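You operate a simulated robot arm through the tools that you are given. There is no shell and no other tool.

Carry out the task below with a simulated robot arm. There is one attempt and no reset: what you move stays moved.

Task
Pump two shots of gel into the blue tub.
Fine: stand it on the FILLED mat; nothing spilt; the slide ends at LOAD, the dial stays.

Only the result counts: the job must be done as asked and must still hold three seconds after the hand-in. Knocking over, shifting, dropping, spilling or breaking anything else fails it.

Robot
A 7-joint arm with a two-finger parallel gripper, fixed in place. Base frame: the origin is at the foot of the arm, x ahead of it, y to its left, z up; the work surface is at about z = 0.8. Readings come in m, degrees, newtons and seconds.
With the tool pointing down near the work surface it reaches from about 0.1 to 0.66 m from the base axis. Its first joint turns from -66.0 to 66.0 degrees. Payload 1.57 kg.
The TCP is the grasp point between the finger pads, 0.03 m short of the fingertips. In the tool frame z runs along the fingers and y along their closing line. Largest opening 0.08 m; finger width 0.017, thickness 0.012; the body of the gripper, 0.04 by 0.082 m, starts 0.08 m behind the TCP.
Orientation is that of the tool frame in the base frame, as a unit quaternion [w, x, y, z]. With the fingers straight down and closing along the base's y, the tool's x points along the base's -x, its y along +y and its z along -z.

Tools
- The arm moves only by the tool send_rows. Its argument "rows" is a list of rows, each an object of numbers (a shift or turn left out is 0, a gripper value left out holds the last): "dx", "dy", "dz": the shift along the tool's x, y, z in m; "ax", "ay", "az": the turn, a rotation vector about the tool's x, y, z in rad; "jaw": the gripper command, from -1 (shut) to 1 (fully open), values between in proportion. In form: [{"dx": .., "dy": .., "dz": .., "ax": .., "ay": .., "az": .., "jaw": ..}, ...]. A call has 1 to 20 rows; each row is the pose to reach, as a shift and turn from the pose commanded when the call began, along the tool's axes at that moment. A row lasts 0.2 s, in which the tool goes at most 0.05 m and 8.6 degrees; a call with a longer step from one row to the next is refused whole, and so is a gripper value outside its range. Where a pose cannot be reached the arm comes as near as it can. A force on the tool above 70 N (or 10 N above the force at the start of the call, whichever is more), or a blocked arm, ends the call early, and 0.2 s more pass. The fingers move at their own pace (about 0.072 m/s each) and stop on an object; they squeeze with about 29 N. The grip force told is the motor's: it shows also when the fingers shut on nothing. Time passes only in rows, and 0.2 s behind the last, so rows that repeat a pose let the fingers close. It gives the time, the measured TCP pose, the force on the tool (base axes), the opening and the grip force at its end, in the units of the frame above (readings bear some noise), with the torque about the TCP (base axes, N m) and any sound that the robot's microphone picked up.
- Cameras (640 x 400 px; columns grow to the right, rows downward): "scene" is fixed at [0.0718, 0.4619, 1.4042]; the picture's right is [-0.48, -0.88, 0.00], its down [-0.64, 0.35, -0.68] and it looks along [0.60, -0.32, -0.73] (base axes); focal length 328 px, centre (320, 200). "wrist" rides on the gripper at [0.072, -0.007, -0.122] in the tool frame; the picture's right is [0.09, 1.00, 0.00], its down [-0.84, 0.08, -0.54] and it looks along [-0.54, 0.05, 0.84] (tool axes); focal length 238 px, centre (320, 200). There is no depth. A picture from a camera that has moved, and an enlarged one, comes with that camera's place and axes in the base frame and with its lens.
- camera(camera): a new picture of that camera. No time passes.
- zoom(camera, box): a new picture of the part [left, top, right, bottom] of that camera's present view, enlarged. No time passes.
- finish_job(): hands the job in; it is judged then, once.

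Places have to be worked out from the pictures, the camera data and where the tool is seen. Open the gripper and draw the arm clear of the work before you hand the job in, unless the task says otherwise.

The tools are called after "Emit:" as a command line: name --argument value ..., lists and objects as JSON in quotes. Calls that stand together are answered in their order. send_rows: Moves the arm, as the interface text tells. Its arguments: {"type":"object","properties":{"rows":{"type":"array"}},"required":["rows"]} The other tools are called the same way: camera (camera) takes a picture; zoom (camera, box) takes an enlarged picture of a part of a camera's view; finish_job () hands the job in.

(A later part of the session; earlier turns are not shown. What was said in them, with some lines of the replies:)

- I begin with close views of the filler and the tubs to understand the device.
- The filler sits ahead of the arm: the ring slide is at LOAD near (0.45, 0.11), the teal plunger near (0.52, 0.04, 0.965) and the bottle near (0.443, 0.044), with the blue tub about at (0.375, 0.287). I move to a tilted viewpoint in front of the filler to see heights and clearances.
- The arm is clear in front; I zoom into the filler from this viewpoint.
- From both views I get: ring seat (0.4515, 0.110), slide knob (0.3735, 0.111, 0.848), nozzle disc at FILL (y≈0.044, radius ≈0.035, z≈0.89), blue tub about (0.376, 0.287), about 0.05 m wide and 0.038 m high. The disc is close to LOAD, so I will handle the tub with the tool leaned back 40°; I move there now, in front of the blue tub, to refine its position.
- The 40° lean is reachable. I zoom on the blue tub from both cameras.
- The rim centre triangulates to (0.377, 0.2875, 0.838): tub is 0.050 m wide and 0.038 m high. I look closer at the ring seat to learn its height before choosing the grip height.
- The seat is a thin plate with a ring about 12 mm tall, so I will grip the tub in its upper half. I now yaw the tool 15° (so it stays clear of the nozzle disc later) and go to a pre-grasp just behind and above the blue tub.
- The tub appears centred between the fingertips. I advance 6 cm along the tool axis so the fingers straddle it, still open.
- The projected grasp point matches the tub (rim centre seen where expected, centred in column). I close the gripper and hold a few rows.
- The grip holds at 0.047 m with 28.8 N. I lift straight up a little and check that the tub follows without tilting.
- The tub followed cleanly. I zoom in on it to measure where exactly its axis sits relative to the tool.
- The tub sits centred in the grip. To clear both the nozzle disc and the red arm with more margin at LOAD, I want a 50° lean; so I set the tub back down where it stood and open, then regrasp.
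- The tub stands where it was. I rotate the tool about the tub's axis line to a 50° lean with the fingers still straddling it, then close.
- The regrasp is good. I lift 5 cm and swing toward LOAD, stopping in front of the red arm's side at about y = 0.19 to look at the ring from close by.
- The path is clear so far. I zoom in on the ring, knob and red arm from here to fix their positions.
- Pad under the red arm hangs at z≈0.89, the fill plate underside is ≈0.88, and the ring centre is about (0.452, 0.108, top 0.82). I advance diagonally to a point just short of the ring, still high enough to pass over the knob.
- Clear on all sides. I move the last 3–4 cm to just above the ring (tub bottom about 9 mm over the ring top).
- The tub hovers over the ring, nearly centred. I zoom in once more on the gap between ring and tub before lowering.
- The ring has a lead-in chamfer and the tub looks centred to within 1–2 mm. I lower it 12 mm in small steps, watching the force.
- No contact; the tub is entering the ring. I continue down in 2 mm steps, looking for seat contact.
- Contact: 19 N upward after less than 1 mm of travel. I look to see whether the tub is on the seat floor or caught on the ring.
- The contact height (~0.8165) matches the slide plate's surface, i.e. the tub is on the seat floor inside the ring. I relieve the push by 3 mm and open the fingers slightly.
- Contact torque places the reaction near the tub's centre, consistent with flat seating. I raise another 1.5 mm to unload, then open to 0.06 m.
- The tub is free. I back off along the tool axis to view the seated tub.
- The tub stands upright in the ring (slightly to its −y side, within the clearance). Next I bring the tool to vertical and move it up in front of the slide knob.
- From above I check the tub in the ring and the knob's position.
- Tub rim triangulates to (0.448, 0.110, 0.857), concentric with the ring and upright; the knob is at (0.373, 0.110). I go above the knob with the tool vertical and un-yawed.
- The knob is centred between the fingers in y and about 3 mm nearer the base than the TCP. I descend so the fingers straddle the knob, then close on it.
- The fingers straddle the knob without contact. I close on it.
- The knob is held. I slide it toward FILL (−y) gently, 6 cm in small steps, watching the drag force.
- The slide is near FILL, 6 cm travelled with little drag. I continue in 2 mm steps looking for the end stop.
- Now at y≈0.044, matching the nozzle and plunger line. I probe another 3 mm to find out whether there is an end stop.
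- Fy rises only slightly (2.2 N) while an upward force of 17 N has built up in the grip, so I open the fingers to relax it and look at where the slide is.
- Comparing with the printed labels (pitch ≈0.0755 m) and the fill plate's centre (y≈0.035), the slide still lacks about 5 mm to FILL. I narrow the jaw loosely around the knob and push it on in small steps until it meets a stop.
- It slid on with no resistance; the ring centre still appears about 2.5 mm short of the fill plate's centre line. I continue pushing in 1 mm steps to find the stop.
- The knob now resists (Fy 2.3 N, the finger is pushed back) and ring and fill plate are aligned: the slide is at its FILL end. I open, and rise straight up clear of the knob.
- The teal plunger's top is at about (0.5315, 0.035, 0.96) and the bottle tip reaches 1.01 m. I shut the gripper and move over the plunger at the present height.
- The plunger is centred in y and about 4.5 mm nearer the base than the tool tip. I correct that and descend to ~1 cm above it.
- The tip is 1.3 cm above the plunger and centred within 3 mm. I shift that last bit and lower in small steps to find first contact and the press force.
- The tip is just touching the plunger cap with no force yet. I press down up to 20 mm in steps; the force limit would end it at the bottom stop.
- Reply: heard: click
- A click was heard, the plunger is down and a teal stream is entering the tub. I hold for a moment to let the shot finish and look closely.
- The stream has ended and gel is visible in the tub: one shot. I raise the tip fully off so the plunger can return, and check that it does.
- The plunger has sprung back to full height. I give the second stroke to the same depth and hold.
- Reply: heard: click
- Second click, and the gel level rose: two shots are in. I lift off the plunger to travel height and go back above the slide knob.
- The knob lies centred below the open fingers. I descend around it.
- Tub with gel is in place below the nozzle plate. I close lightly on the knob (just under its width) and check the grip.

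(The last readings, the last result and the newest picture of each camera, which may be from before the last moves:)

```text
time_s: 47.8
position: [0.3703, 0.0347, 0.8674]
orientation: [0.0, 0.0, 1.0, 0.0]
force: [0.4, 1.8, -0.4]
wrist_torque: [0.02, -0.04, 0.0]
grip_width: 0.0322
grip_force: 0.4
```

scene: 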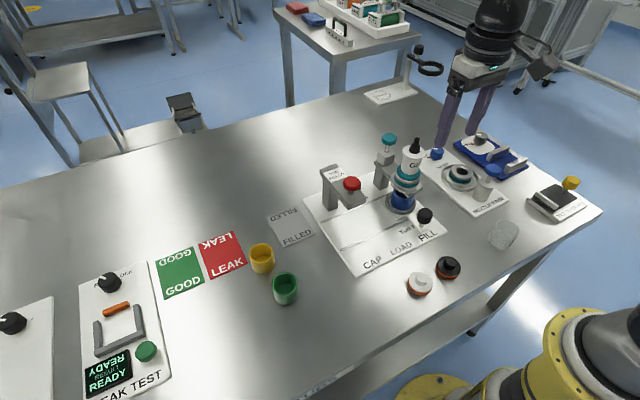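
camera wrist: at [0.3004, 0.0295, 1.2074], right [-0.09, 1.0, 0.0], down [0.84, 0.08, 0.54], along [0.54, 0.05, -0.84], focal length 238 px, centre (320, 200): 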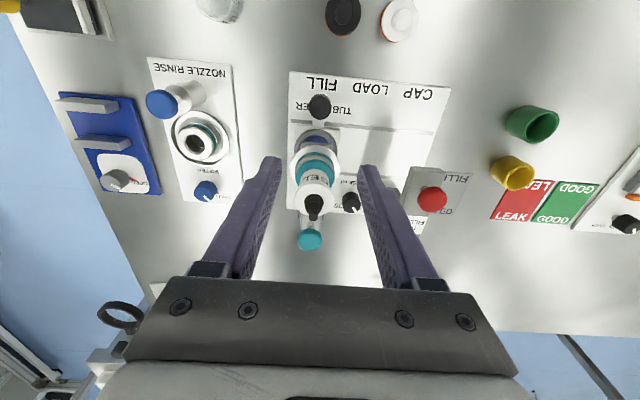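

A light hold (0.4 N). I slide the tub back slowly and smoothly by 75.2 mm to LOAD.

Emit:
send_rows --rows '[{"dy": 0.001}, {"dy": 0.003}, {"dy": 0.006}, {"dy": 0.01}, {"dy": 0.0145}, {"dy": 0.019}, {"dy": 0.0235}, {"dy": 0.028}, {"dy": 0.0325}, {"dy": 0.037}, {"dy": 0.0415}, {"dy": 0.046}, {"dy": 0.0505}, {"dy": 0.055}, {"dy": 0.0595}, {"dy": 0.064}, {"dy": 0.068}, {"dy": 0.071}, {"dy": 0.073}, {"dy": 0.0745}]'

Emit:
camera --camera "wrist"

Emit:
zoom --camera "scene" --box '[330, 150, 450, 270]'

```text
time_s: 52.0
position: [0.3699, 0.1086, 0.8668]
orientation: [0.0, 0.0, 1.0, 0.001]
force: [0.3, -0.9, 0.4]
wrist_torque: [-0.03, -0.03, 0.01]
grip_width: 0.0317
grip_force: 0.4
```

```text
taken
camera wrist: at [0.2984, 0.1043, 0.9892], right [-0.09, 1.0, 0.0], down [0.84, 0.08, 0.54], along [0.54, 0.05, -0.84], focal length 238 px, centre (320, 200)
```

wrist: 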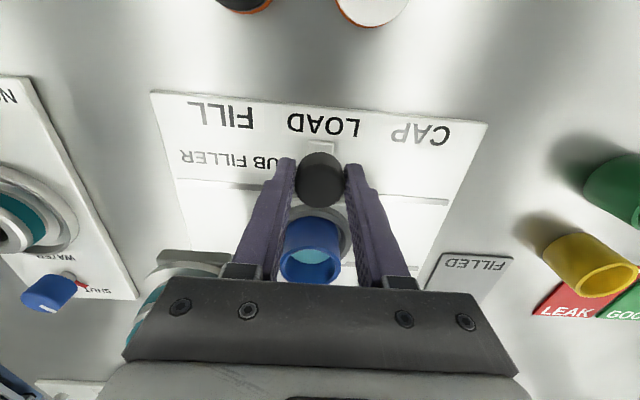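

```text
3.33 times, centred on (390, 210) of scene
camera zoom: at [0.0718, 0.4619, 1.4042], right [-0.48, -0.88, 0.0], down [-0.64, 0.35, -0.68], along [0.6, -0.32, -0.73], focal length 1094 px, centre (87, 167)
```

zoom: 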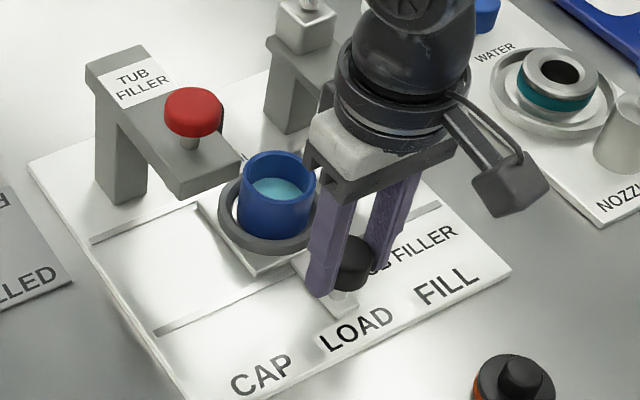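

Slid 74.5 mm. I compare with the original LOAD picture using the same zoom box (there the plate's corners were at (103,165) and (240,340), the ring's left edge at 153).

Emit:
zoom --camera "scene" --box '[345, 190, 415, 240]'

```text
8.00 times, centred on (380, 215) of scene
camera zoom: at [0.0718, 0.4619, 1.4042], right [-0.48, -0.88, 0.0], down [-0.64, 0.35, -0.68], along [0.6, -0.32, -0.73], focal length 2627 px, centre (-160, 80)
```

zoom: 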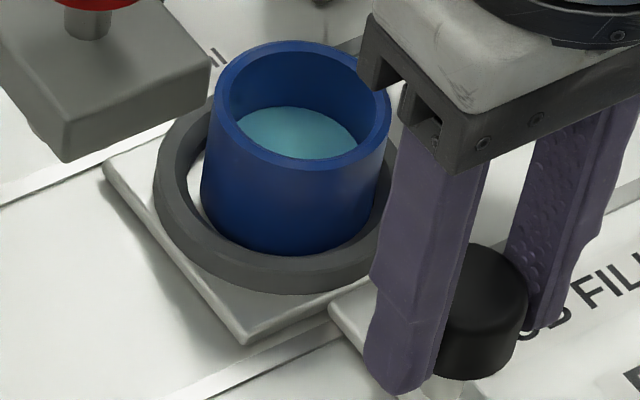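

The plate and ring are back on their original pixels to within about half a millimetre. I nudge 0.5 mm more, open, and rise off the knob.

Emit:
send_rows --rows '[{"dy": 0.0005}, {"dy": 0.0005}, {"dy": 0.0005, "jaw": -0.05}, {"dy": 0.0005, "jaw": 0.2}, {"dy": 0.0005, "jaw": 0.5}, {"dy": 0.0005, "dz": -0.02}, {"dy": 0.0005, "dz": -0.05}, {"dy": 0.0005, "dz": -0.085}, {"dy": 0.0005, "dz": -0.12}, {"dy": 0.0005, "dz": -0.12}]'

Emit:
zoom --camera "scene" --box '[345, 190, 415, 240]'

Emit:
camera --camera "wrist"

```text
time_s: 54.2
position: [0.3695, 0.1095, 0.9872]
orientation: [0.001, 0.001, 1.0, 0.0]
force: [-0.3, 1.1, 0.3]
wrist_torque: [0.01, 0.0, 0.0]
grip_width: 0.0602
grip_force: 0.0
```

```text
8.00 times, centred on (380, 215) of scene
camera zoom: at [0.0718, 0.4619, 1.4042], right [-0.48, -0.88, 0.0], down [-0.64, 0.35, -0.68], along [0.6, -0.32, -0.73], focal length 2627 px, centre (-160, 80)
```

zoom: 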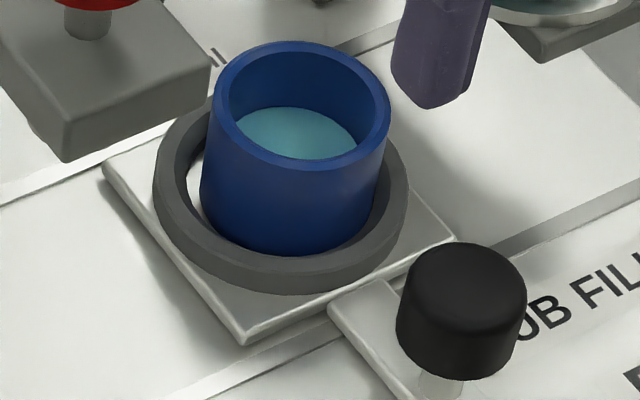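

```text
taken
camera wrist: at [0.2984, 0.104, 1.1092], right [-0.09, 1.0, 0.0], down [0.84, 0.08, 0.54], along [0.54, 0.05, -0.84], focal length 238 px, centre (320, 200)
```

wrist: 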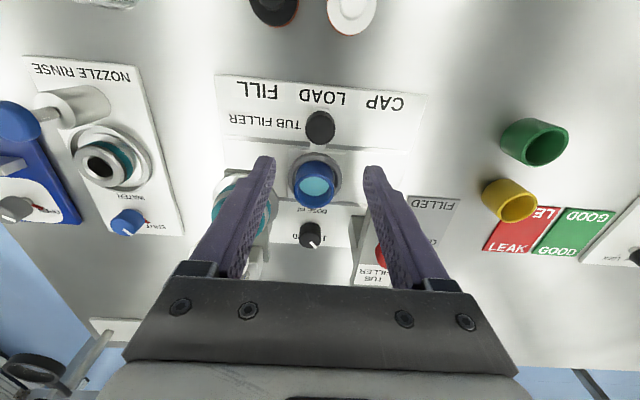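

The slide sits exactly on its original LOAD pixels and the gel is inside the upright tub. I measure the tub's rim from above for the regrasp.

Emit:
zoom --camera "wrist" --box '[270, 130, 370, 230]'

```text
4.00 times, centred on (320, 180) of wrist
camera zoom: at [0.2984, 0.104, 1.1092], right [-0.09, 1.0, 0.0], down [0.84, 0.08, 0.54], along [0.54, 0.05, -0.84], focal length 953 px, centre (320, 280)
```

zoom: 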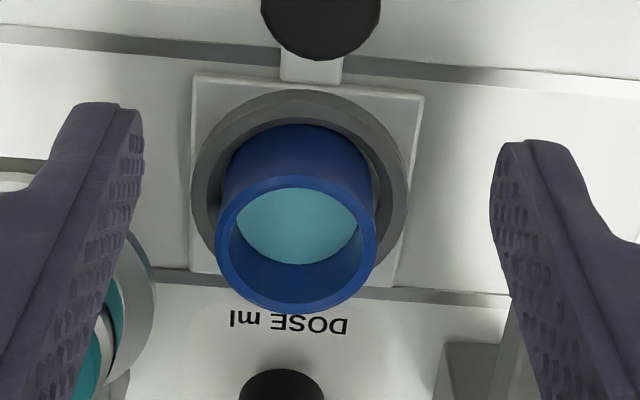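

Rim centre is about (0.449, 0.109). I repeat the earlier leaned pose: first yaw 15° and back off a little, staying high.

Emit:
send_rows --rows '[{"dx": 0.0115, "dy": 0.0035, "dz": -0.0043, "az": 0.0873}, {"dx": 0.023, "dy": 0.007, "dz": -0.0087, "az": 0.1745}, {"dx": 0.0345, "dy": 0.0105, "dz": -0.013, "az": 0.2618}, {"dx": 0.0345, "dy": 0.0105, "dz": -0.013, "az": 0.2618}]'

```text
time_s: 55.2
position: [0.3343, 0.1187, 1.0002]
orientation: [0.0, 0.132, 0.991, 0.0]
force: [0.1, 0.1, -0.1]
wrist_torque: [0.01, 0.0, 0.01]
grip_width: 0.0599
grip_force: 0.0
```

Yaw is set. Now I lean the tool 50° to the same pre-approach pose as before.

Emit:
send_rows --rows '[{"dx": -0.0011, "dy": 0.0027, "dz": 0.0092, "ay": -0.1247}, {"dx": -0.0023, "dy": 0.0054, "dz": 0.0184, "ay": -0.2494}, {"dx": -0.0034, "dy": 0.0081, "dz": 0.0276, "ay": -0.374}, {"dx": -0.0046, "dy": 0.0109, "dz": 0.0368, "ay": -0.4987}, {"dx": -0.0057, "dy": 0.0136, "dz": 0.046, "ay": -0.6233}, {"dx": -0.0069, "dy": 0.0163, "dz": 0.0552, "ay": -0.748}, {"dx": -0.008, "dy": 0.019, "dz": 0.0644, "ay": -0.8727}, {"dx": -0.008, "dy": 0.019, "dz": 0.0644, "ay": -0.8727}]'

Emit:
camera --camera "wrist"

Emit:
zoom --camera "scene" --box '[310, 140, 470, 290]'

```text
time_s: 57.0
position: [0.3477, 0.1371, 0.9356]
orientation: [0.42, 0.119, 0.898, -0.055]
force: [0.5, 1.0, 0.0]
wrist_torque: [0.02, -0.01, 0.02]
grip_width: 0.0601
grip_force: 0.1
```

```text
taken
camera wrist: at [0.2118, 0.1678, 0.959], right [0.2, 0.98, -0.07], down [0.14, 0.04, 0.99], along [0.97, -0.21, -0.12], focal length 238 px, centre (320, 200)
```

wrist: 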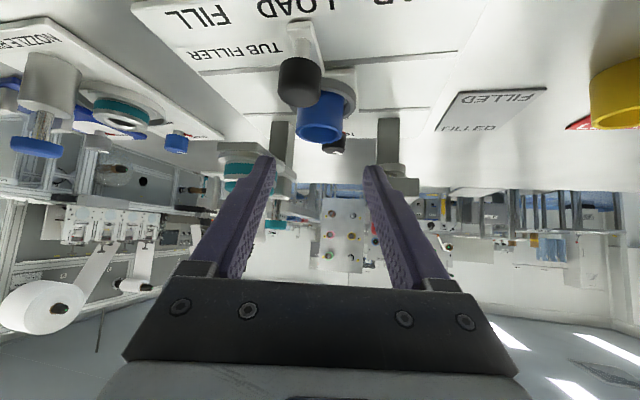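

```text
2.67 times, centred on (390, 215) of scene
camera zoom: at [0.0718, 0.4619, 1.4042], right [-0.48, -0.88, 0.0], down [-0.64, 0.35, -0.68], along [0.6, -0.32, -0.73], focal length 876 px, centre (133, 160)
```

zoom: 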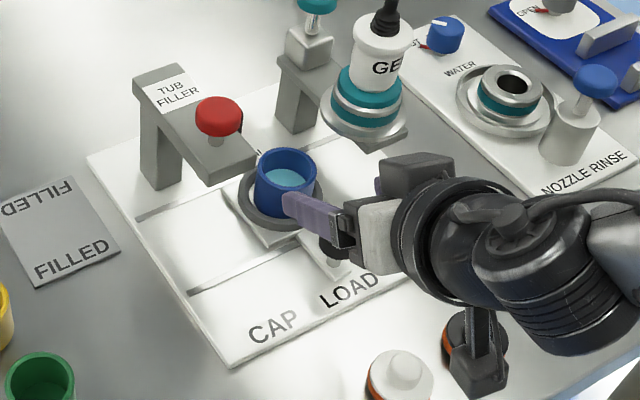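

Same geometry as when I left it. I advance 12 cm along the tool axis with the fingers at 0.06 m, straddling the tub.

Emit:
send_rows --rows '[{"dz": 0.03}, {"dz": 0.06}, {"dz": 0.08}, {"dz": 0.095}, {"dz": 0.11}, {"dz": 0.12}, {"dz": 0.12}]'

Emit:
zoom --camera "wrist" --box '[220, 40, 420, 220]'

Emit:
zoom --camera "scene" --box '[345, 180, 425, 250]'

```text
time_s: 58.6
position: [0.4378, 0.1135, 0.8576]
orientation: [0.419, 0.118, 0.899, -0.055]
force: [-0.1, -1.0, -0.4]
wrist_torque: [-0.01, 0.03, 0.03]
grip_width: 0.0599
grip_force: 0.0
```

```text
2.22 times, centred on (320, 130) of wrist
camera zoom: at [0.3009, 0.144, 0.8813], right [0.2, 0.98, -0.07], down [0.14, 0.04, 0.99], along [0.97, -0.21, -0.13], focal length 530 px, centre (320, 356)
```

zoom: 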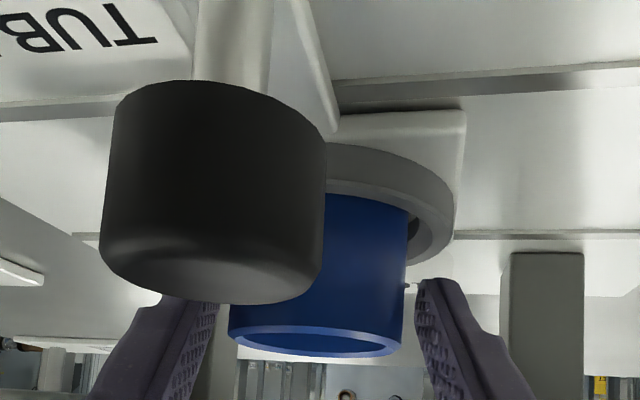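

```text
5.71 times, centred on (385, 215) of scene
camera zoom: at [0.0718, 0.4619, 1.4042], right [-0.48, -0.88, 0.0], down [-0.64, 0.35, -0.68], along [0.6, -0.32, -0.73], focal length 1876 px, centre (-51, 114)
```

zoom: 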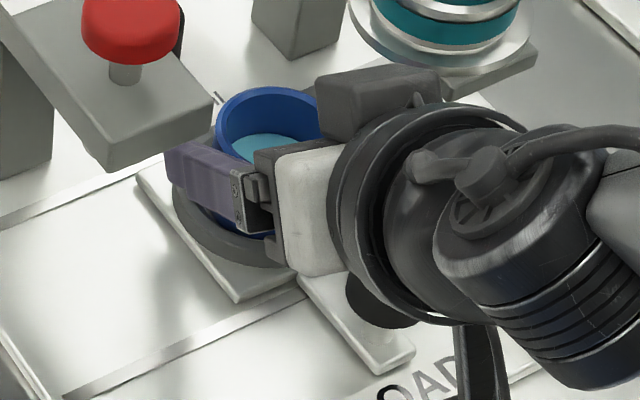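

The fingers straddle the tub; it is about 1 mm off-centre, which I correct. Then I close gently and hold.

Emit:
send_rows --rows '[{"dy": -0.001}, {"dy": -0.001, "jaw": 0.35}, {"dy": -0.001, "jaw": 0.25}, {"dy": -0.001, "jaw": 0.15}, {"dy": -0.001, "jaw": -1}, {"dy": -0.001, "jaw": -1}, {"dy": -0.001, "jaw": -1}]'

Emit:
zoom --camera "wrist" --box '[220, 40, 420, 220]'

Emit:
zoom --camera "scene" --box '[345, 180, 425, 250]'

```text
time_s: 60.2
position: [0.4367, 0.1123, 0.8569]
orientation: [0.42, 0.118, 0.898, -0.055]
force: [-0.2, -0.2, 0.3]
wrist_torque: [-0.03, 0.02, 0.0]
grip_width: 0.0455
grip_force: 28.7
```

```text
2.22 times, centred on (320, 130) of wrist
camera zoom: at [0.3005, 0.143, 0.8815], right [0.2, 0.98, -0.07], down [0.14, 0.04, 0.99], along [0.97, -0.21, -0.13], focal length 530 px, centre (320, 356)
```

zoom: 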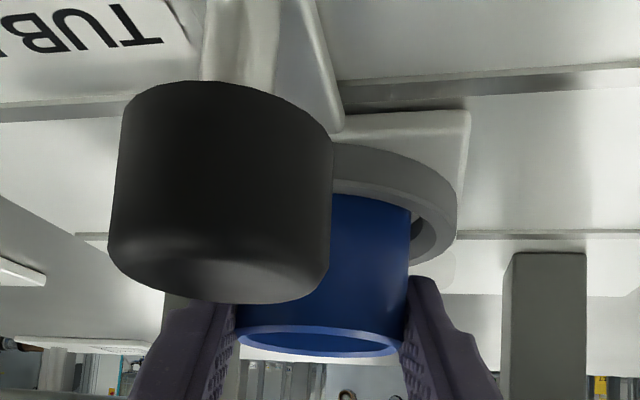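

```text
5.71 times, centred on (385, 215) of scene
camera zoom: at [0.0718, 0.4619, 1.4042], right [-0.48, -0.88, 0.0], down [-0.64, 0.35, -0.68], along [0.6, -0.32, -0.73], focal length 1876 px, centre (-51, 114)
```

zoom: 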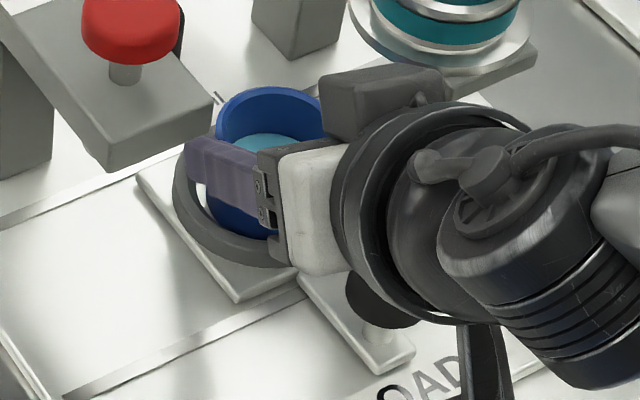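

The tub is held at the same width as before and the slide has not moved. I lift it slowly straight up 19 mm out of the ring.

Emit:
send_rows --rows '[{"dx": -0.0015, "dz": -0.0013}, {"dx": -0.0046, "dz": -0.0039}, {"dx": -0.0077, "dz": -0.0064}, {"dx": -0.0107, "dz": -0.009}, {"dx": -0.0138, "dz": -0.0116}, {"dx": -0.0146, "dz": -0.0122}, {"dx": -0.0146, "dz": -0.0122}]'

Emit:
zoom --camera "wrist" --box '[220, 40, 420, 220]'

Emit:
zoom --camera "scene" --box '[345, 180, 425, 250]'

```text
time_s: 61.8
position: [0.4362, 0.1107, 0.8766]
orientation: [0.419, 0.119, 0.898, -0.056]
force: [-0.1, 0.3, 0.0]
wrist_torque: [0.01, 0.0, 0.0]
grip_width: 0.0456
grip_force: 28.9
```

```text
2.22 times, centred on (320, 130) of wrist
camera zoom: at [0.3007, 0.1426, 0.9009], right [0.2, 0.98, -0.07], down [0.14, 0.04, 0.99], along [0.97, -0.21, -0.13], focal length 530 px, centre (320, 356)
```

zoom: 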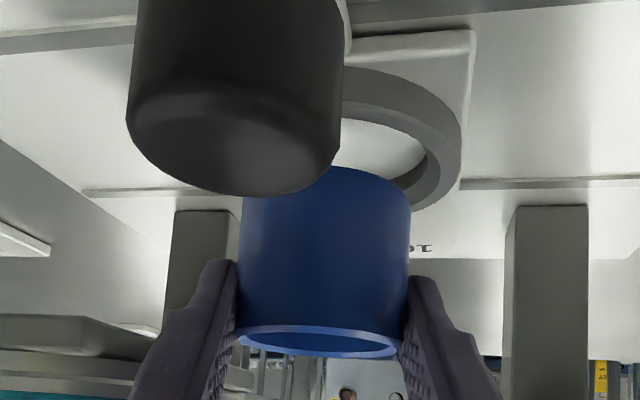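

```text
5.71 times, centred on (385, 215) of scene
camera zoom: at [0.0718, 0.4619, 1.4042], right [-0.48, -0.88, 0.0], down [-0.64, 0.35, -0.68], along [0.6, -0.32, -0.73], focal length 1876 px, centre (-51, 114)
```

zoom: 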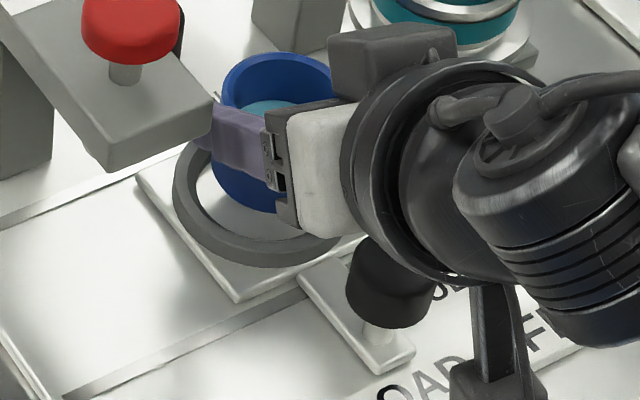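

The tub is out of the ring, upright, and the slide stayed put. I retrace the path backwards at gentle speed: back over the knob's side and out to y ≈ 0.19.

Emit:
send_rows --rows '[{"dx": 0.0015, "dy": 0.0009, "dz": -0.006}, {"dx": 0.004, "dy": 0.0025, "dz": -0.0165}, {"dx": 0.0065, "dy": 0.004, "dz": -0.027}, {"dx": 0.0089, "dy": 0.0055, "dz": -0.0363}, {"dx": 0.014, "dy": 0.0172, "dz": -0.0448}, {"dx": 0.019, "dy": 0.0288, "dz": -0.0533}, {"dx": 0.0241, "dy": 0.0405, "dz": -0.0618}, {"dx": 0.0291, "dy": 0.0522, "dz": -0.0703}, {"dx": 0.0342, "dy": 0.0639, "dz": -0.0788}, {"dx": 0.0342, "dy": 0.0639, "dz": -0.0788}]'

Emit:
camera --camera "scene"

Emit:
zoom --camera "scene" --box '[345, 190, 415, 240]'

Emit:
camera --camera "wrist"

```text
time_s: 64.0
position: [0.3733, 0.1944, 0.9014]
orientation: [0.419, 0.119, 0.899, -0.055]
force: [0.0, 0.6, 0.4]
wrist_torque: [0.01, -0.01, -0.04]
grip_width: 0.0455
grip_force: 28.8
```

```text
taken
```

scene: 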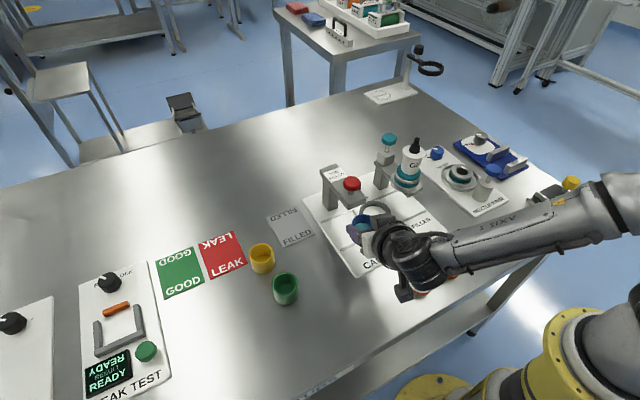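

```text
8.00 times, centred on (380, 215) of scene
camera zoom: at [0.0718, 0.4619, 1.4042], right [-0.48, -0.88, 0.0], down [-0.64, 0.35, -0.68], along [0.6, -0.32, -0.73], focal length 2627 px, centre (-160, 80)
```

zoom: 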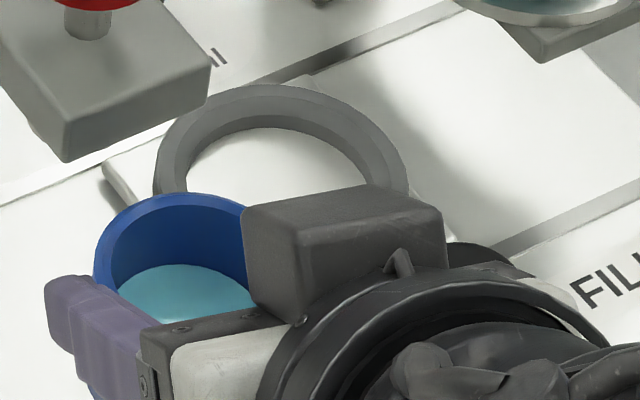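

```text
taken
camera wrist: at [0.2374, 0.2267, 0.9255], right [0.2, 0.98, -0.07], down [0.14, 0.04, 0.99], along [0.97, -0.21, -0.13], focal length 238 px, centre (320, 200)
```

wrist: 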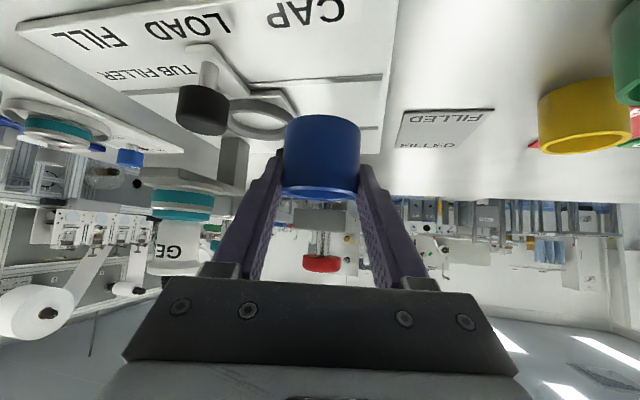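

The slide is unmoved. I carry on with the tub to y ≈ 0.295, well clear of the red arm, at gentle speed.

Emit:
send_rows --rows '[{"dx": 0.0004, "dy": 0.006, "dz": -0.0018}, {"dx": 0.0012, "dy": 0.0203, "dz": -0.0061}, {"dx": 0.0021, "dy": 0.0355, "dz": -0.0107}, {"dx": 0.003, "dy": 0.0507, "dz": -0.0152}, {"dx": 0.0039, "dy": 0.0659, "dz": -0.0198}, {"dx": 0.0048, "dy": 0.0811, "dz": -0.0244}, {"dx": 0.0056, "dy": 0.0953, "dz": -0.0286}, {"dx": 0.006, "dy": 0.1014, "dz": -0.0305}, {"dx": 0.006, "dy": 0.1014, "dz": -0.0305}]'

Emit:
camera --camera "wrist"

Emit:
camera --camera "scene"

```text
time_s: 66.0
position: [0.3732, 0.2999, 0.9171]
orientation: [0.42, 0.118, 0.898, -0.055]
force: [0.1, -0.2, -0.5]
wrist_torque: [-0.03, 0.02, -0.02]
grip_width: 0.0452
grip_force: 28.9
```

```text
taken
camera wrist: at [0.238, 0.3316, 0.9403], right [0.2, 0.98, -0.07], down [0.14, 0.04, 0.99], along [0.97, -0.21, -0.13], focal length 238 px, centre (320, 200)
```

wrist: 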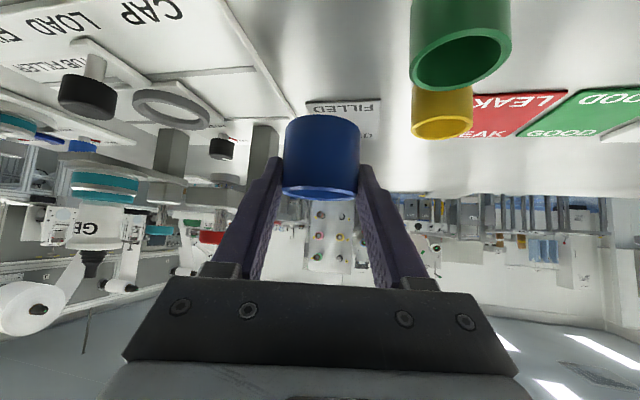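

```text
taken
```

scene: 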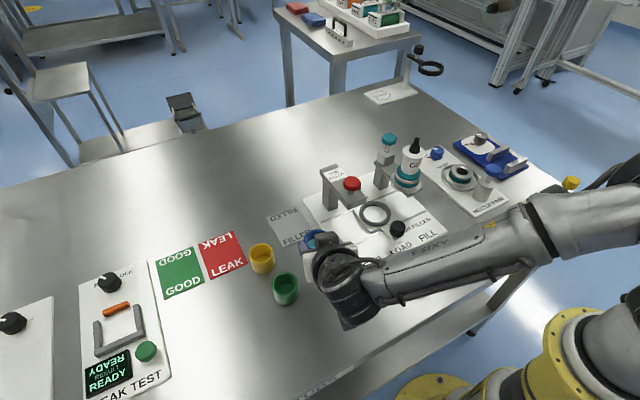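

Clear. I move forward over the FILLED mat centre, about (0.524, 0.294), keeping the tub at z≈0.875.

Emit:
send_rows --rows '[{"dx": -0.005, "dy": 0.002, "dz": 0.006}, {"dx": -0.0145, "dy": 0.0057, "dz": 0.0173}, {"dx": -0.025, "dy": 0.0098, "dz": 0.0298}, {"dx": -0.0355, "dy": 0.0139, "dz": 0.0423}, {"dx": -0.046, "dy": 0.0181, "dz": 0.0548}, {"dx": -0.0565, "dy": 0.0222, "dz": 0.0673}, {"dx": -0.067, "dy": 0.0263, "dz": 0.0798}, {"dx": -0.0765, "dy": 0.03, "dz": 0.0911}, {"dx": -0.082, "dy": 0.0322, "dz": 0.0977}, {"dx": -0.0848, "dy": 0.0333, "dz": 0.101}, {"dx": -0.0848, "dy": 0.0333, "dz": 0.101}]'

Emit:
camera --camera "wrist"

Emit:
zoom --camera "scene" --box '[240, 180, 380, 300]'

```text
time_s: 68.4
position: [0.5094, 0.298, 0.9174]
orientation: [0.419, 0.12, 0.898, -0.056]
force: [0.3, 0.3, 0.6]
wrist_torque: [0.01, 0.03, -0.04]
grip_width: 0.0455
grip_force: 29.0
```

```text
taken
camera wrist: at [0.3739, 0.3289, 0.9408], right [0.2, 0.98, -0.07], down [0.14, 0.04, 0.99], along [0.97, -0.21, -0.13], focal length 238 px, centre (320, 200)
```

wrist: 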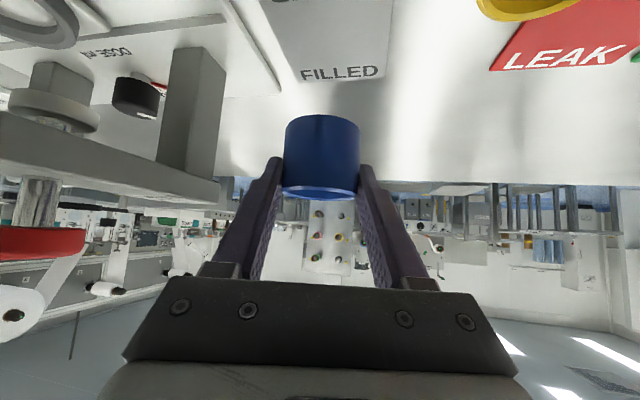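

```text
3.33 times, centred on (310, 240) of scene
camera zoom: at [0.0718, 0.4619, 1.4042], right [-0.48, -0.88, 0.0], down [-0.64, 0.35, -0.68], along [0.6, -0.32, -0.73], focal length 1094 px, centre (353, 67)
```

zoom: 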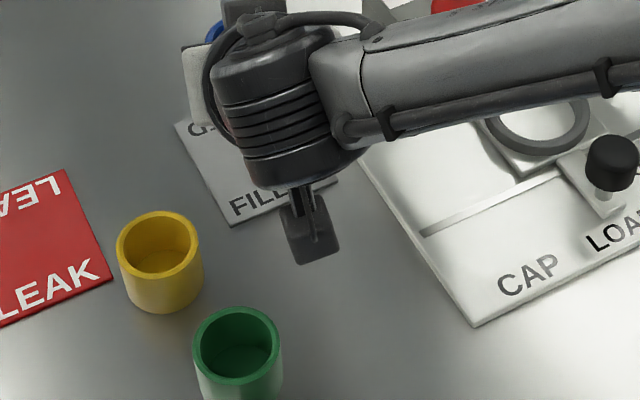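

The tub hovers over the mat. Lowering here would bring the wrist camera near the green tub, so first I turn the tool 15° about the tub's vertical axis (tub stays upright), which swings the camera away toward −y.

Emit:
send_rows --rows '[{"dx": -0.0001, "dy": -0.0006, "dz": 0.0002, "ax": -0.04, "az": -0.0337}, {"dx": -0.0003, "dy": -0.0011, "dz": 0.0003, "ax": -0.0802, "az": -0.0673}, {"dx": -0.0004, "dy": -0.0017, "dz": 0.0005, "ax": -0.1203, "az": -0.101}, {"dx": -0.0006, "dy": -0.0022, "dz": 0.0006, "ax": -0.1604, "az": -0.1346}, {"dx": -0.0007, "dy": -0.0028, "dz": 0.0008, "ax": -0.2005, "az": -0.1683}, {"dx": -0.0007, "dy": -0.0028, "dz": 0.0008, "ax": -0.2005, "az": -0.1683}]'

Emit:
camera --camera "wrist"

Emit:
camera --camera "scene"

```text
time_s: 69.8
position: [0.5097, 0.2949, 0.9166]
orientation: [0.423, 0.0, 0.906, 0.0]
force: [0.0, -0.1, -0.3]
wrist_torque: [0.01, 0.02, -0.02]
grip_width: 0.0455
grip_force: 29.6
```

```text
taken
camera wrist: at [0.3709, 0.2895, 0.9405], right [-0.06, 1.0, -0.07], down [0.12, 0.08, 0.99], along [0.99, 0.05, -0.13], focal length 238 px, centre (320, 200)
```

wrist: 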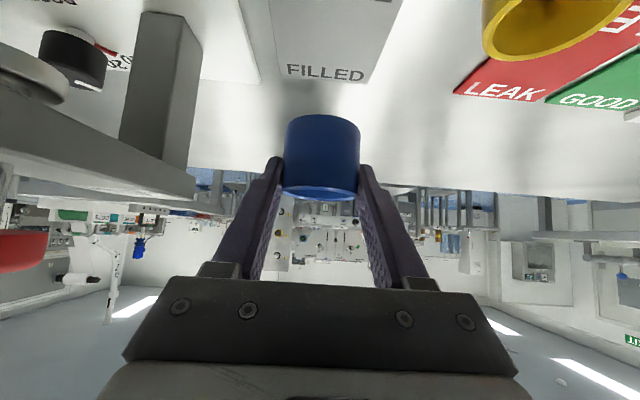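

```text
taken
```

scene: 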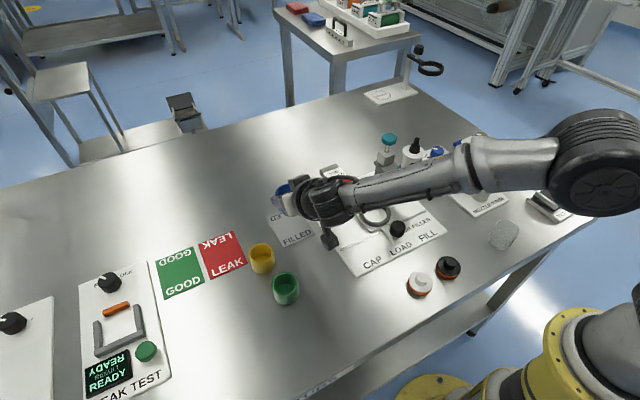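

The arm is well clear of everything (forearm passes in front of the filler at z > 1). I lower the tub slowly by 66 mm.

Emit:
send_rows --rows '[{"dx": 0.0046, "dz": 0.0039}, {"dx": 0.0138, "dz": 0.0116}, {"dx": 0.023, "dz": 0.0193}, {"dx": 0.0322, "dz": 0.027}, {"dx": 0.0406, "dz": 0.0341}, {"dx": 0.0475, "dz": 0.0399}, {"dx": 0.0506, "dz": 0.0424}, {"dx": 0.0506, "dz": 0.0424}]'

Emit:
zoom --camera "wrist" --box '[220, 40, 420, 240]'

Emit:
zoom --camera "scene" --box '[240, 160, 400, 300]'

```text
time_s: 71.6
position: [0.5088, 0.296, 0.8512]
orientation: [0.423, 0.001, 0.906, 0.0]
force: [-0.5, -0.1, -0.5]
wrist_torque: [0.04, 0.0, 0.01]
grip_width: 0.0453
grip_force: 29.3
```

```text
2.00 times, centred on (320, 140) of wrist
camera zoom: at [0.3709, 0.2895, 0.8745], right [-0.06, 1.0, -0.07], down [0.12, 0.08, 0.99], along [0.99, 0.05, -0.13], focal length 477 px, centre (320, 320)
```

zoom: 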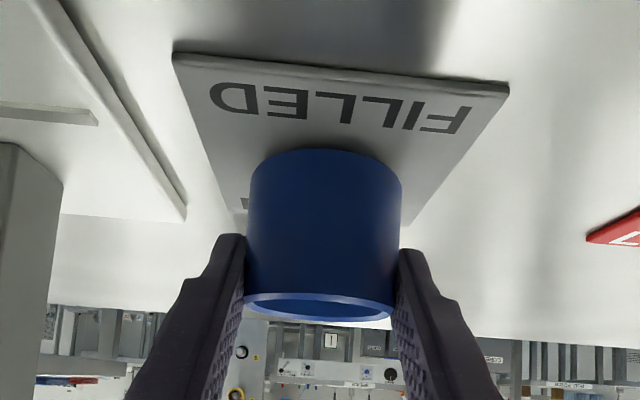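

```text
2.86 times, centred on (320, 230) of scene
camera zoom: at [0.0718, 0.4619, 1.4042], right [-0.48, -0.88, 0.0], down [-0.64, 0.35, -0.68], along [0.6, -0.32, -0.73], focal length 938 px, centre (320, 114)
```

zoom: 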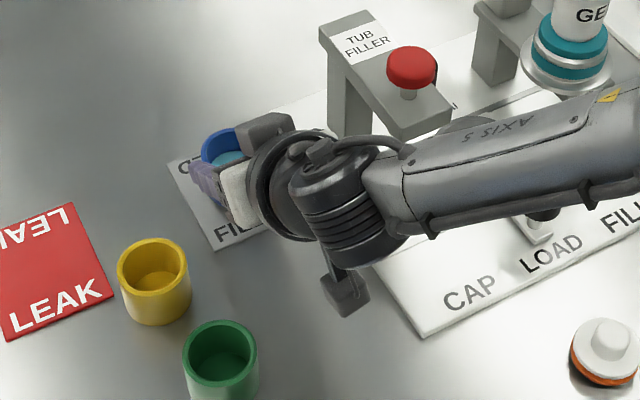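

The tub hovers about 9 mm over the middle of the mat. I lower the rest in small steps, looking for touch-down.

Emit:
send_rows --rows '[{"dx": 0.0015, "dz": 0.0013}, {"dx": 0.0031, "dz": 0.0026}, {"dx": 0.0046, "dz": 0.0039}, {"dx": 0.0054, "dz": 0.0045}, {"dx": 0.0054, "dz": 0.0045}]'

Emit:
zoom --camera "wrist" --box '[220, 40, 420, 240]'

```text
time_s: 72.8
position: [0.5096, 0.295, 0.8447]
orientation: [0.424, 0.0, 0.906, 0.0]
force: [-1.8, -3.0, 5.8]
wrist_torque: [-0.09, 0.12, -0.01]
grip_width: 0.0454
grip_force: 29.1
```

```text
2.00 times, centred on (320, 140) of wrist
camera zoom: at [0.3712, 0.2898, 0.8681], right [-0.06, 1.0, -0.07], down [0.12, 0.08, 0.99], along [0.99, 0.05, -0.12], focal length 477 px, centre (320, 320)
```

zoom: 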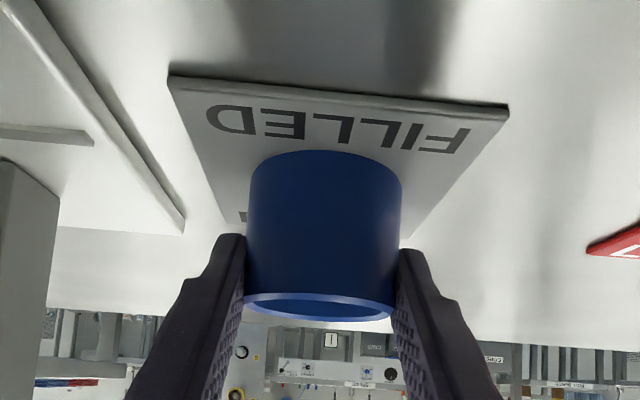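

Touch-down with about 6 N on the mat. I open the fingers gradually and keep the tool still.

Emit:
send_rows --rows '[{"jaw": 0.18}, {"jaw": 0.24}, {"jaw": 0.3}, {"jaw": 0.4}, {"jaw": 0.55}, {"jaw": 0.55}]'

Emit:
zoom --camera "wrist" --box '[220, 40, 420, 240]'

Emit:
zoom --camera "scene" --box '[240, 160, 400, 300]'

```text
time_s: 74.2
position: [0.5098, 0.2953, 0.844]
orientation: [0.422, 0.002, 0.907, -0.001]
force: [-0.3, 0.6, -0.8]
wrist_torque: [0.03, 0.0, 0.01]
grip_width: 0.0618
grip_force: 0.0
```

```text
2.00 times, centred on (320, 140) of wrist
camera zoom: at [0.3708, 0.2897, 0.8672], right [-0.06, 1.0, -0.07], down [0.12, 0.08, 0.99], along [0.99, 0.05, -0.13], focal length 477 px, centre (320, 320)
```

zoom: 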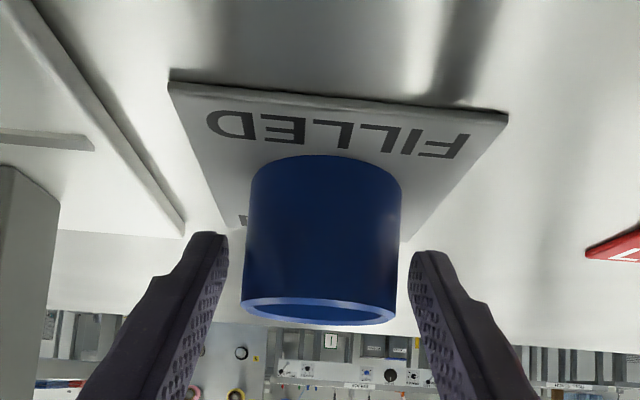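

```text
2.86 times, centred on (320, 230) of scene
camera zoom: at [0.0718, 0.4619, 1.4042], right [-0.48, -0.88, 0.0], down [-0.64, 0.35, -0.68], along [0.6, -0.32, -0.73], focal length 938 px, centre (320, 114)
```

zoom: 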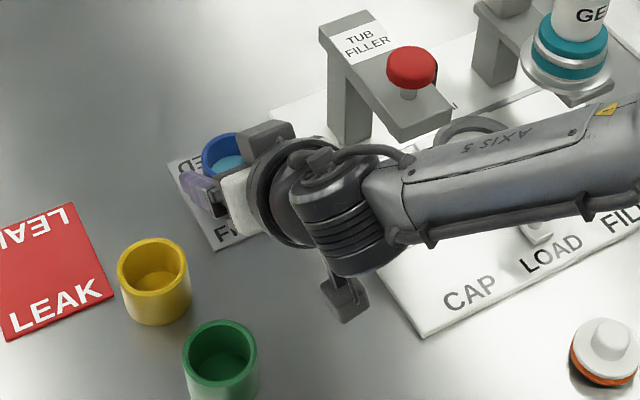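

The tub stands free on the mat. I back straight out along the tool axis.

Emit:
send_rows --rows '[{"dz": -0.015}, {"dz": -0.035}, {"dz": -0.065}, {"dz": -0.1}, {"dz": -0.135}, {"dz": -0.135}]'

Emit:
camera --camera "scene"

Emit:
camera --camera "wrist"

Emit:
zoom --camera "scene" --box '[255, 170, 345, 250]'

```text
time_s: 75.6
position: [0.406, 0.2955, 0.9315]
orientation: [0.422, 0.0, 0.906, 0.0]
force: [-0.3, -0.8, 1.1]
wrist_torque: [-0.03, 0.02, 0.01]
grip_width: 0.0619
grip_force: 0.1
```

```text
taken
```

scene: 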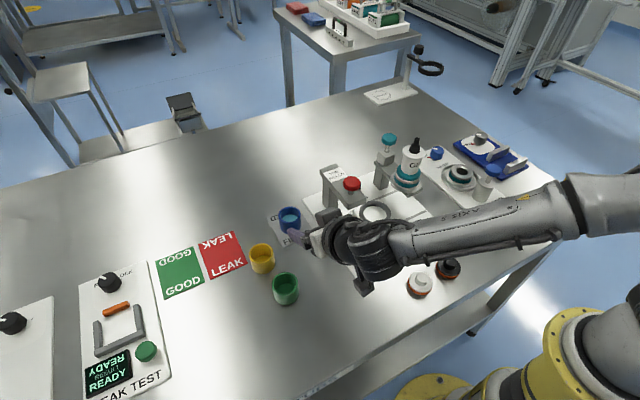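

```text
taken
camera wrist: at [0.2662, 0.2898, 0.9548], right [-0.06, 1.0, -0.07], down [0.12, 0.08, 0.99], along [0.99, 0.05, -0.13], focal length 238 px, centre (320, 200)
```

wrist: 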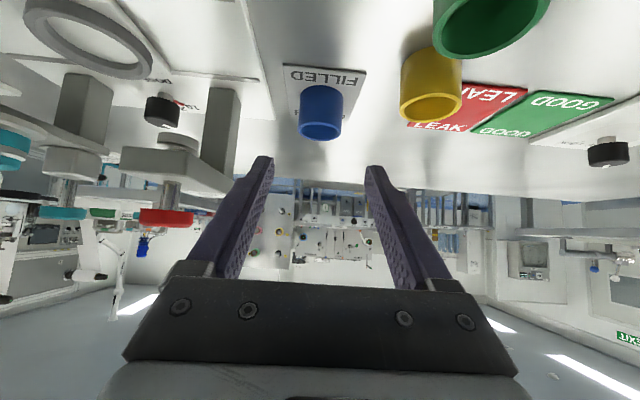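

```text
5.00 times, centred on (300, 210) of scene
camera zoom: at [0.0718, 0.4619, 1.4042], right [-0.48, -0.88, 0.0], down [-0.64, 0.35, -0.68], along [0.6, -0.32, -0.73], focal length 1642 px, centre (420, 150)
```

zoom: 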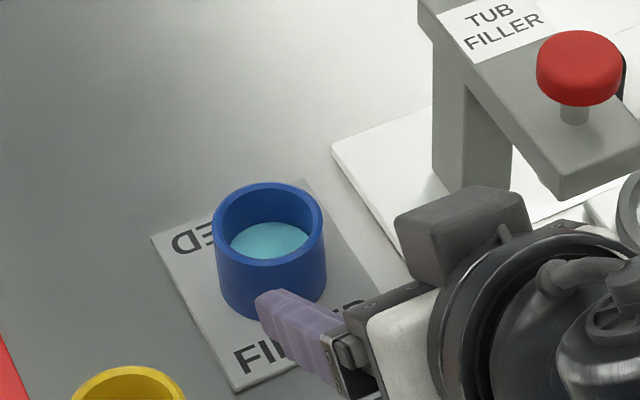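

The tub stands upright on the FILLED mat with the gel in it, nothing spilt. I rise away and bring the tool back to vertical, then do a final check of slide, dial and surroundings.

Emit:
send_rows --rows '[{"dx": -0.0138, "dy": -0.0007, "dz": -0.0258, "ay": 0.12}, {"dx": -0.0276, "dy": -0.0014, "dz": -0.0515, "ay": 0.2494}, {"dx": -0.0414, "dy": -0.0021, "dz": -0.0773, "ay": 0.374}, {"dx": -0.0553, "dy": -0.0029, "dz": -0.103, "ay": 0.4987}, {"dx": -0.0691, "dy": -0.0036, "dz": -0.1288, "ay": 0.6233}, {"dx": -0.0829, "dy": -0.0043, "dz": -0.1545, "ay": 0.748}, {"dx": -0.0967, "dy": -0.005, "dz": -0.1803, "ay": 0.8727}, {"dx": -0.0967, "dy": -0.005, "dz": -0.1803, "ay": 0.8727, "jaw": 1}, {"dx": -0.0967, "dy": -0.005, "dz": -0.1803, "ay": 0.8727, "jaw": 1}]'

Emit:
camera --camera "scene"

Emit:
zoom --camera "scene" --box '[345, 190, 415, 240]'

Emit:
zoom --camera "scene" --box '[255, 130, 455, 290]'

Emit:
camera --camera "wrist"

```text
time_s: 77.6
position: [0.3297, 0.2906, 1.1206]
orientation: [-0.001, 0.0, 1.0, 0.001]
force: [-0.2, 0.7, -0.5]
wrist_torque: [0.02, -0.01, 0.01]
grip_width: 0.0801
grip_force: 0.0
```

```text
taken
```

scene: 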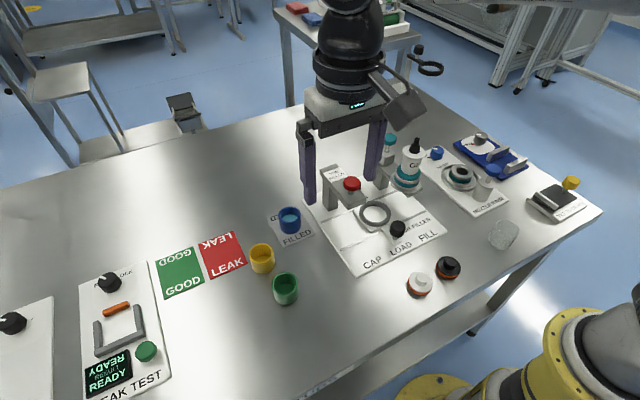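

```text
8.00 times, centred on (380, 215) of scene
camera zoom: at [0.0718, 0.4619, 1.4042], right [-0.48, -0.88, 0.0], down [-0.64, 0.35, -0.68], along [0.6, -0.32, -0.73], focal length 2627 px, centre (-160, 80)
```

zoom: 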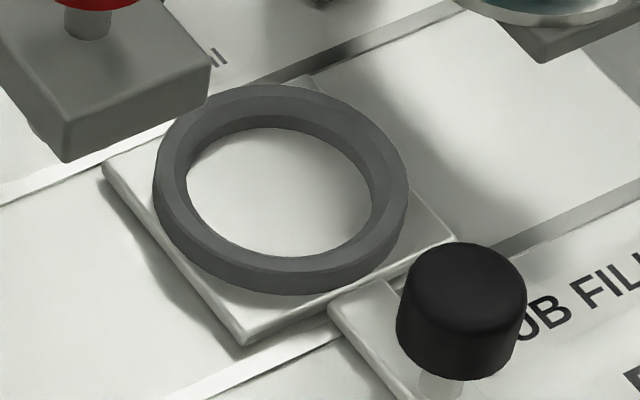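

```text
2.50 times, centred on (355, 210) of scene
camera zoom: at [0.0718, 0.4619, 1.4042], right [-0.48, -0.88, 0.0], down [-0.64, 0.35, -0.68], along [0.6, -0.32, -0.73], focal length 821 px, centre (232, 175)
```

zoom: 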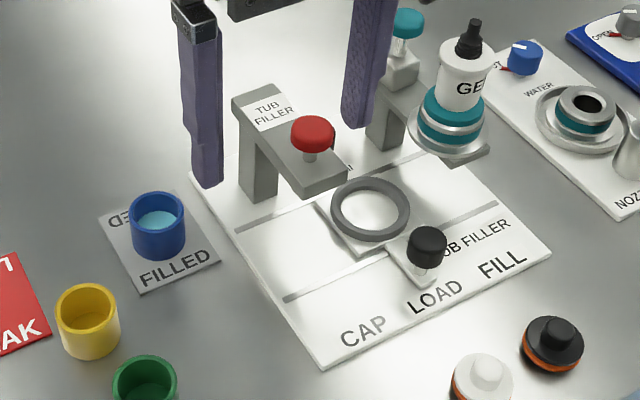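

```text
taken
camera wrist: at [0.2592, 0.2845, 1.2431], right [-0.09, 1.0, 0.0], down [0.84, 0.08, 0.54], along [0.54, 0.05, -0.84], focal length 238 px, centre (320, 200)
```

wrist: 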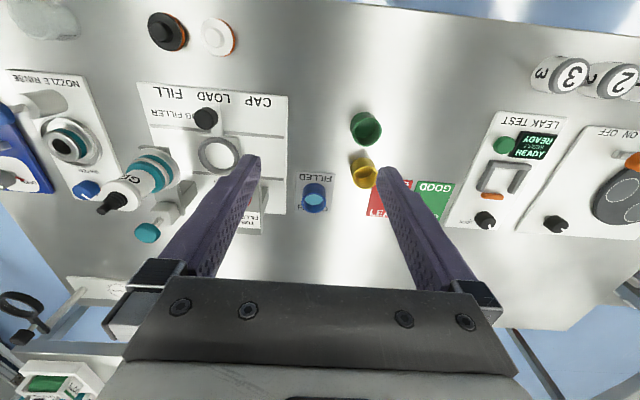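

The slide ring sits on exactly the same pixels as at the start (LOAD) and the dial was never touched. The blue tub with two shots stands upright on the FILLED mat, no gel is seen elsewhere, and the gripper is open and clear, so I hand in.

Emit:
finish_job

```text
The job is handed in.
```

The blue tub has its two shots of gel and is standing upright near the middle of the FILLED mat. I've handed the job in, but no verdict has come back yet.

- **Pumping:** I pressed the teal plunger twice with the tub under the nozzle. Each press gave a click, and the gel level rose after the second one.
- **Slide:** it is back at LOAD. In the final picture the ring and knob sit at the same spot as before I moved them.
- **Dial:** I never touched it.
- **Spills and surroundings:** I saw no gel outside the tub, and nothing else on the table looks moved. The gripper is open and the arm is clear of the work.

When I first set the tub in the ring, I pressed it about 19 N against the seat, and I saw no damage. On the first move to FILL, the grip pushed down on the slide with up to 17 N, so I let go and finished the move with a light push.
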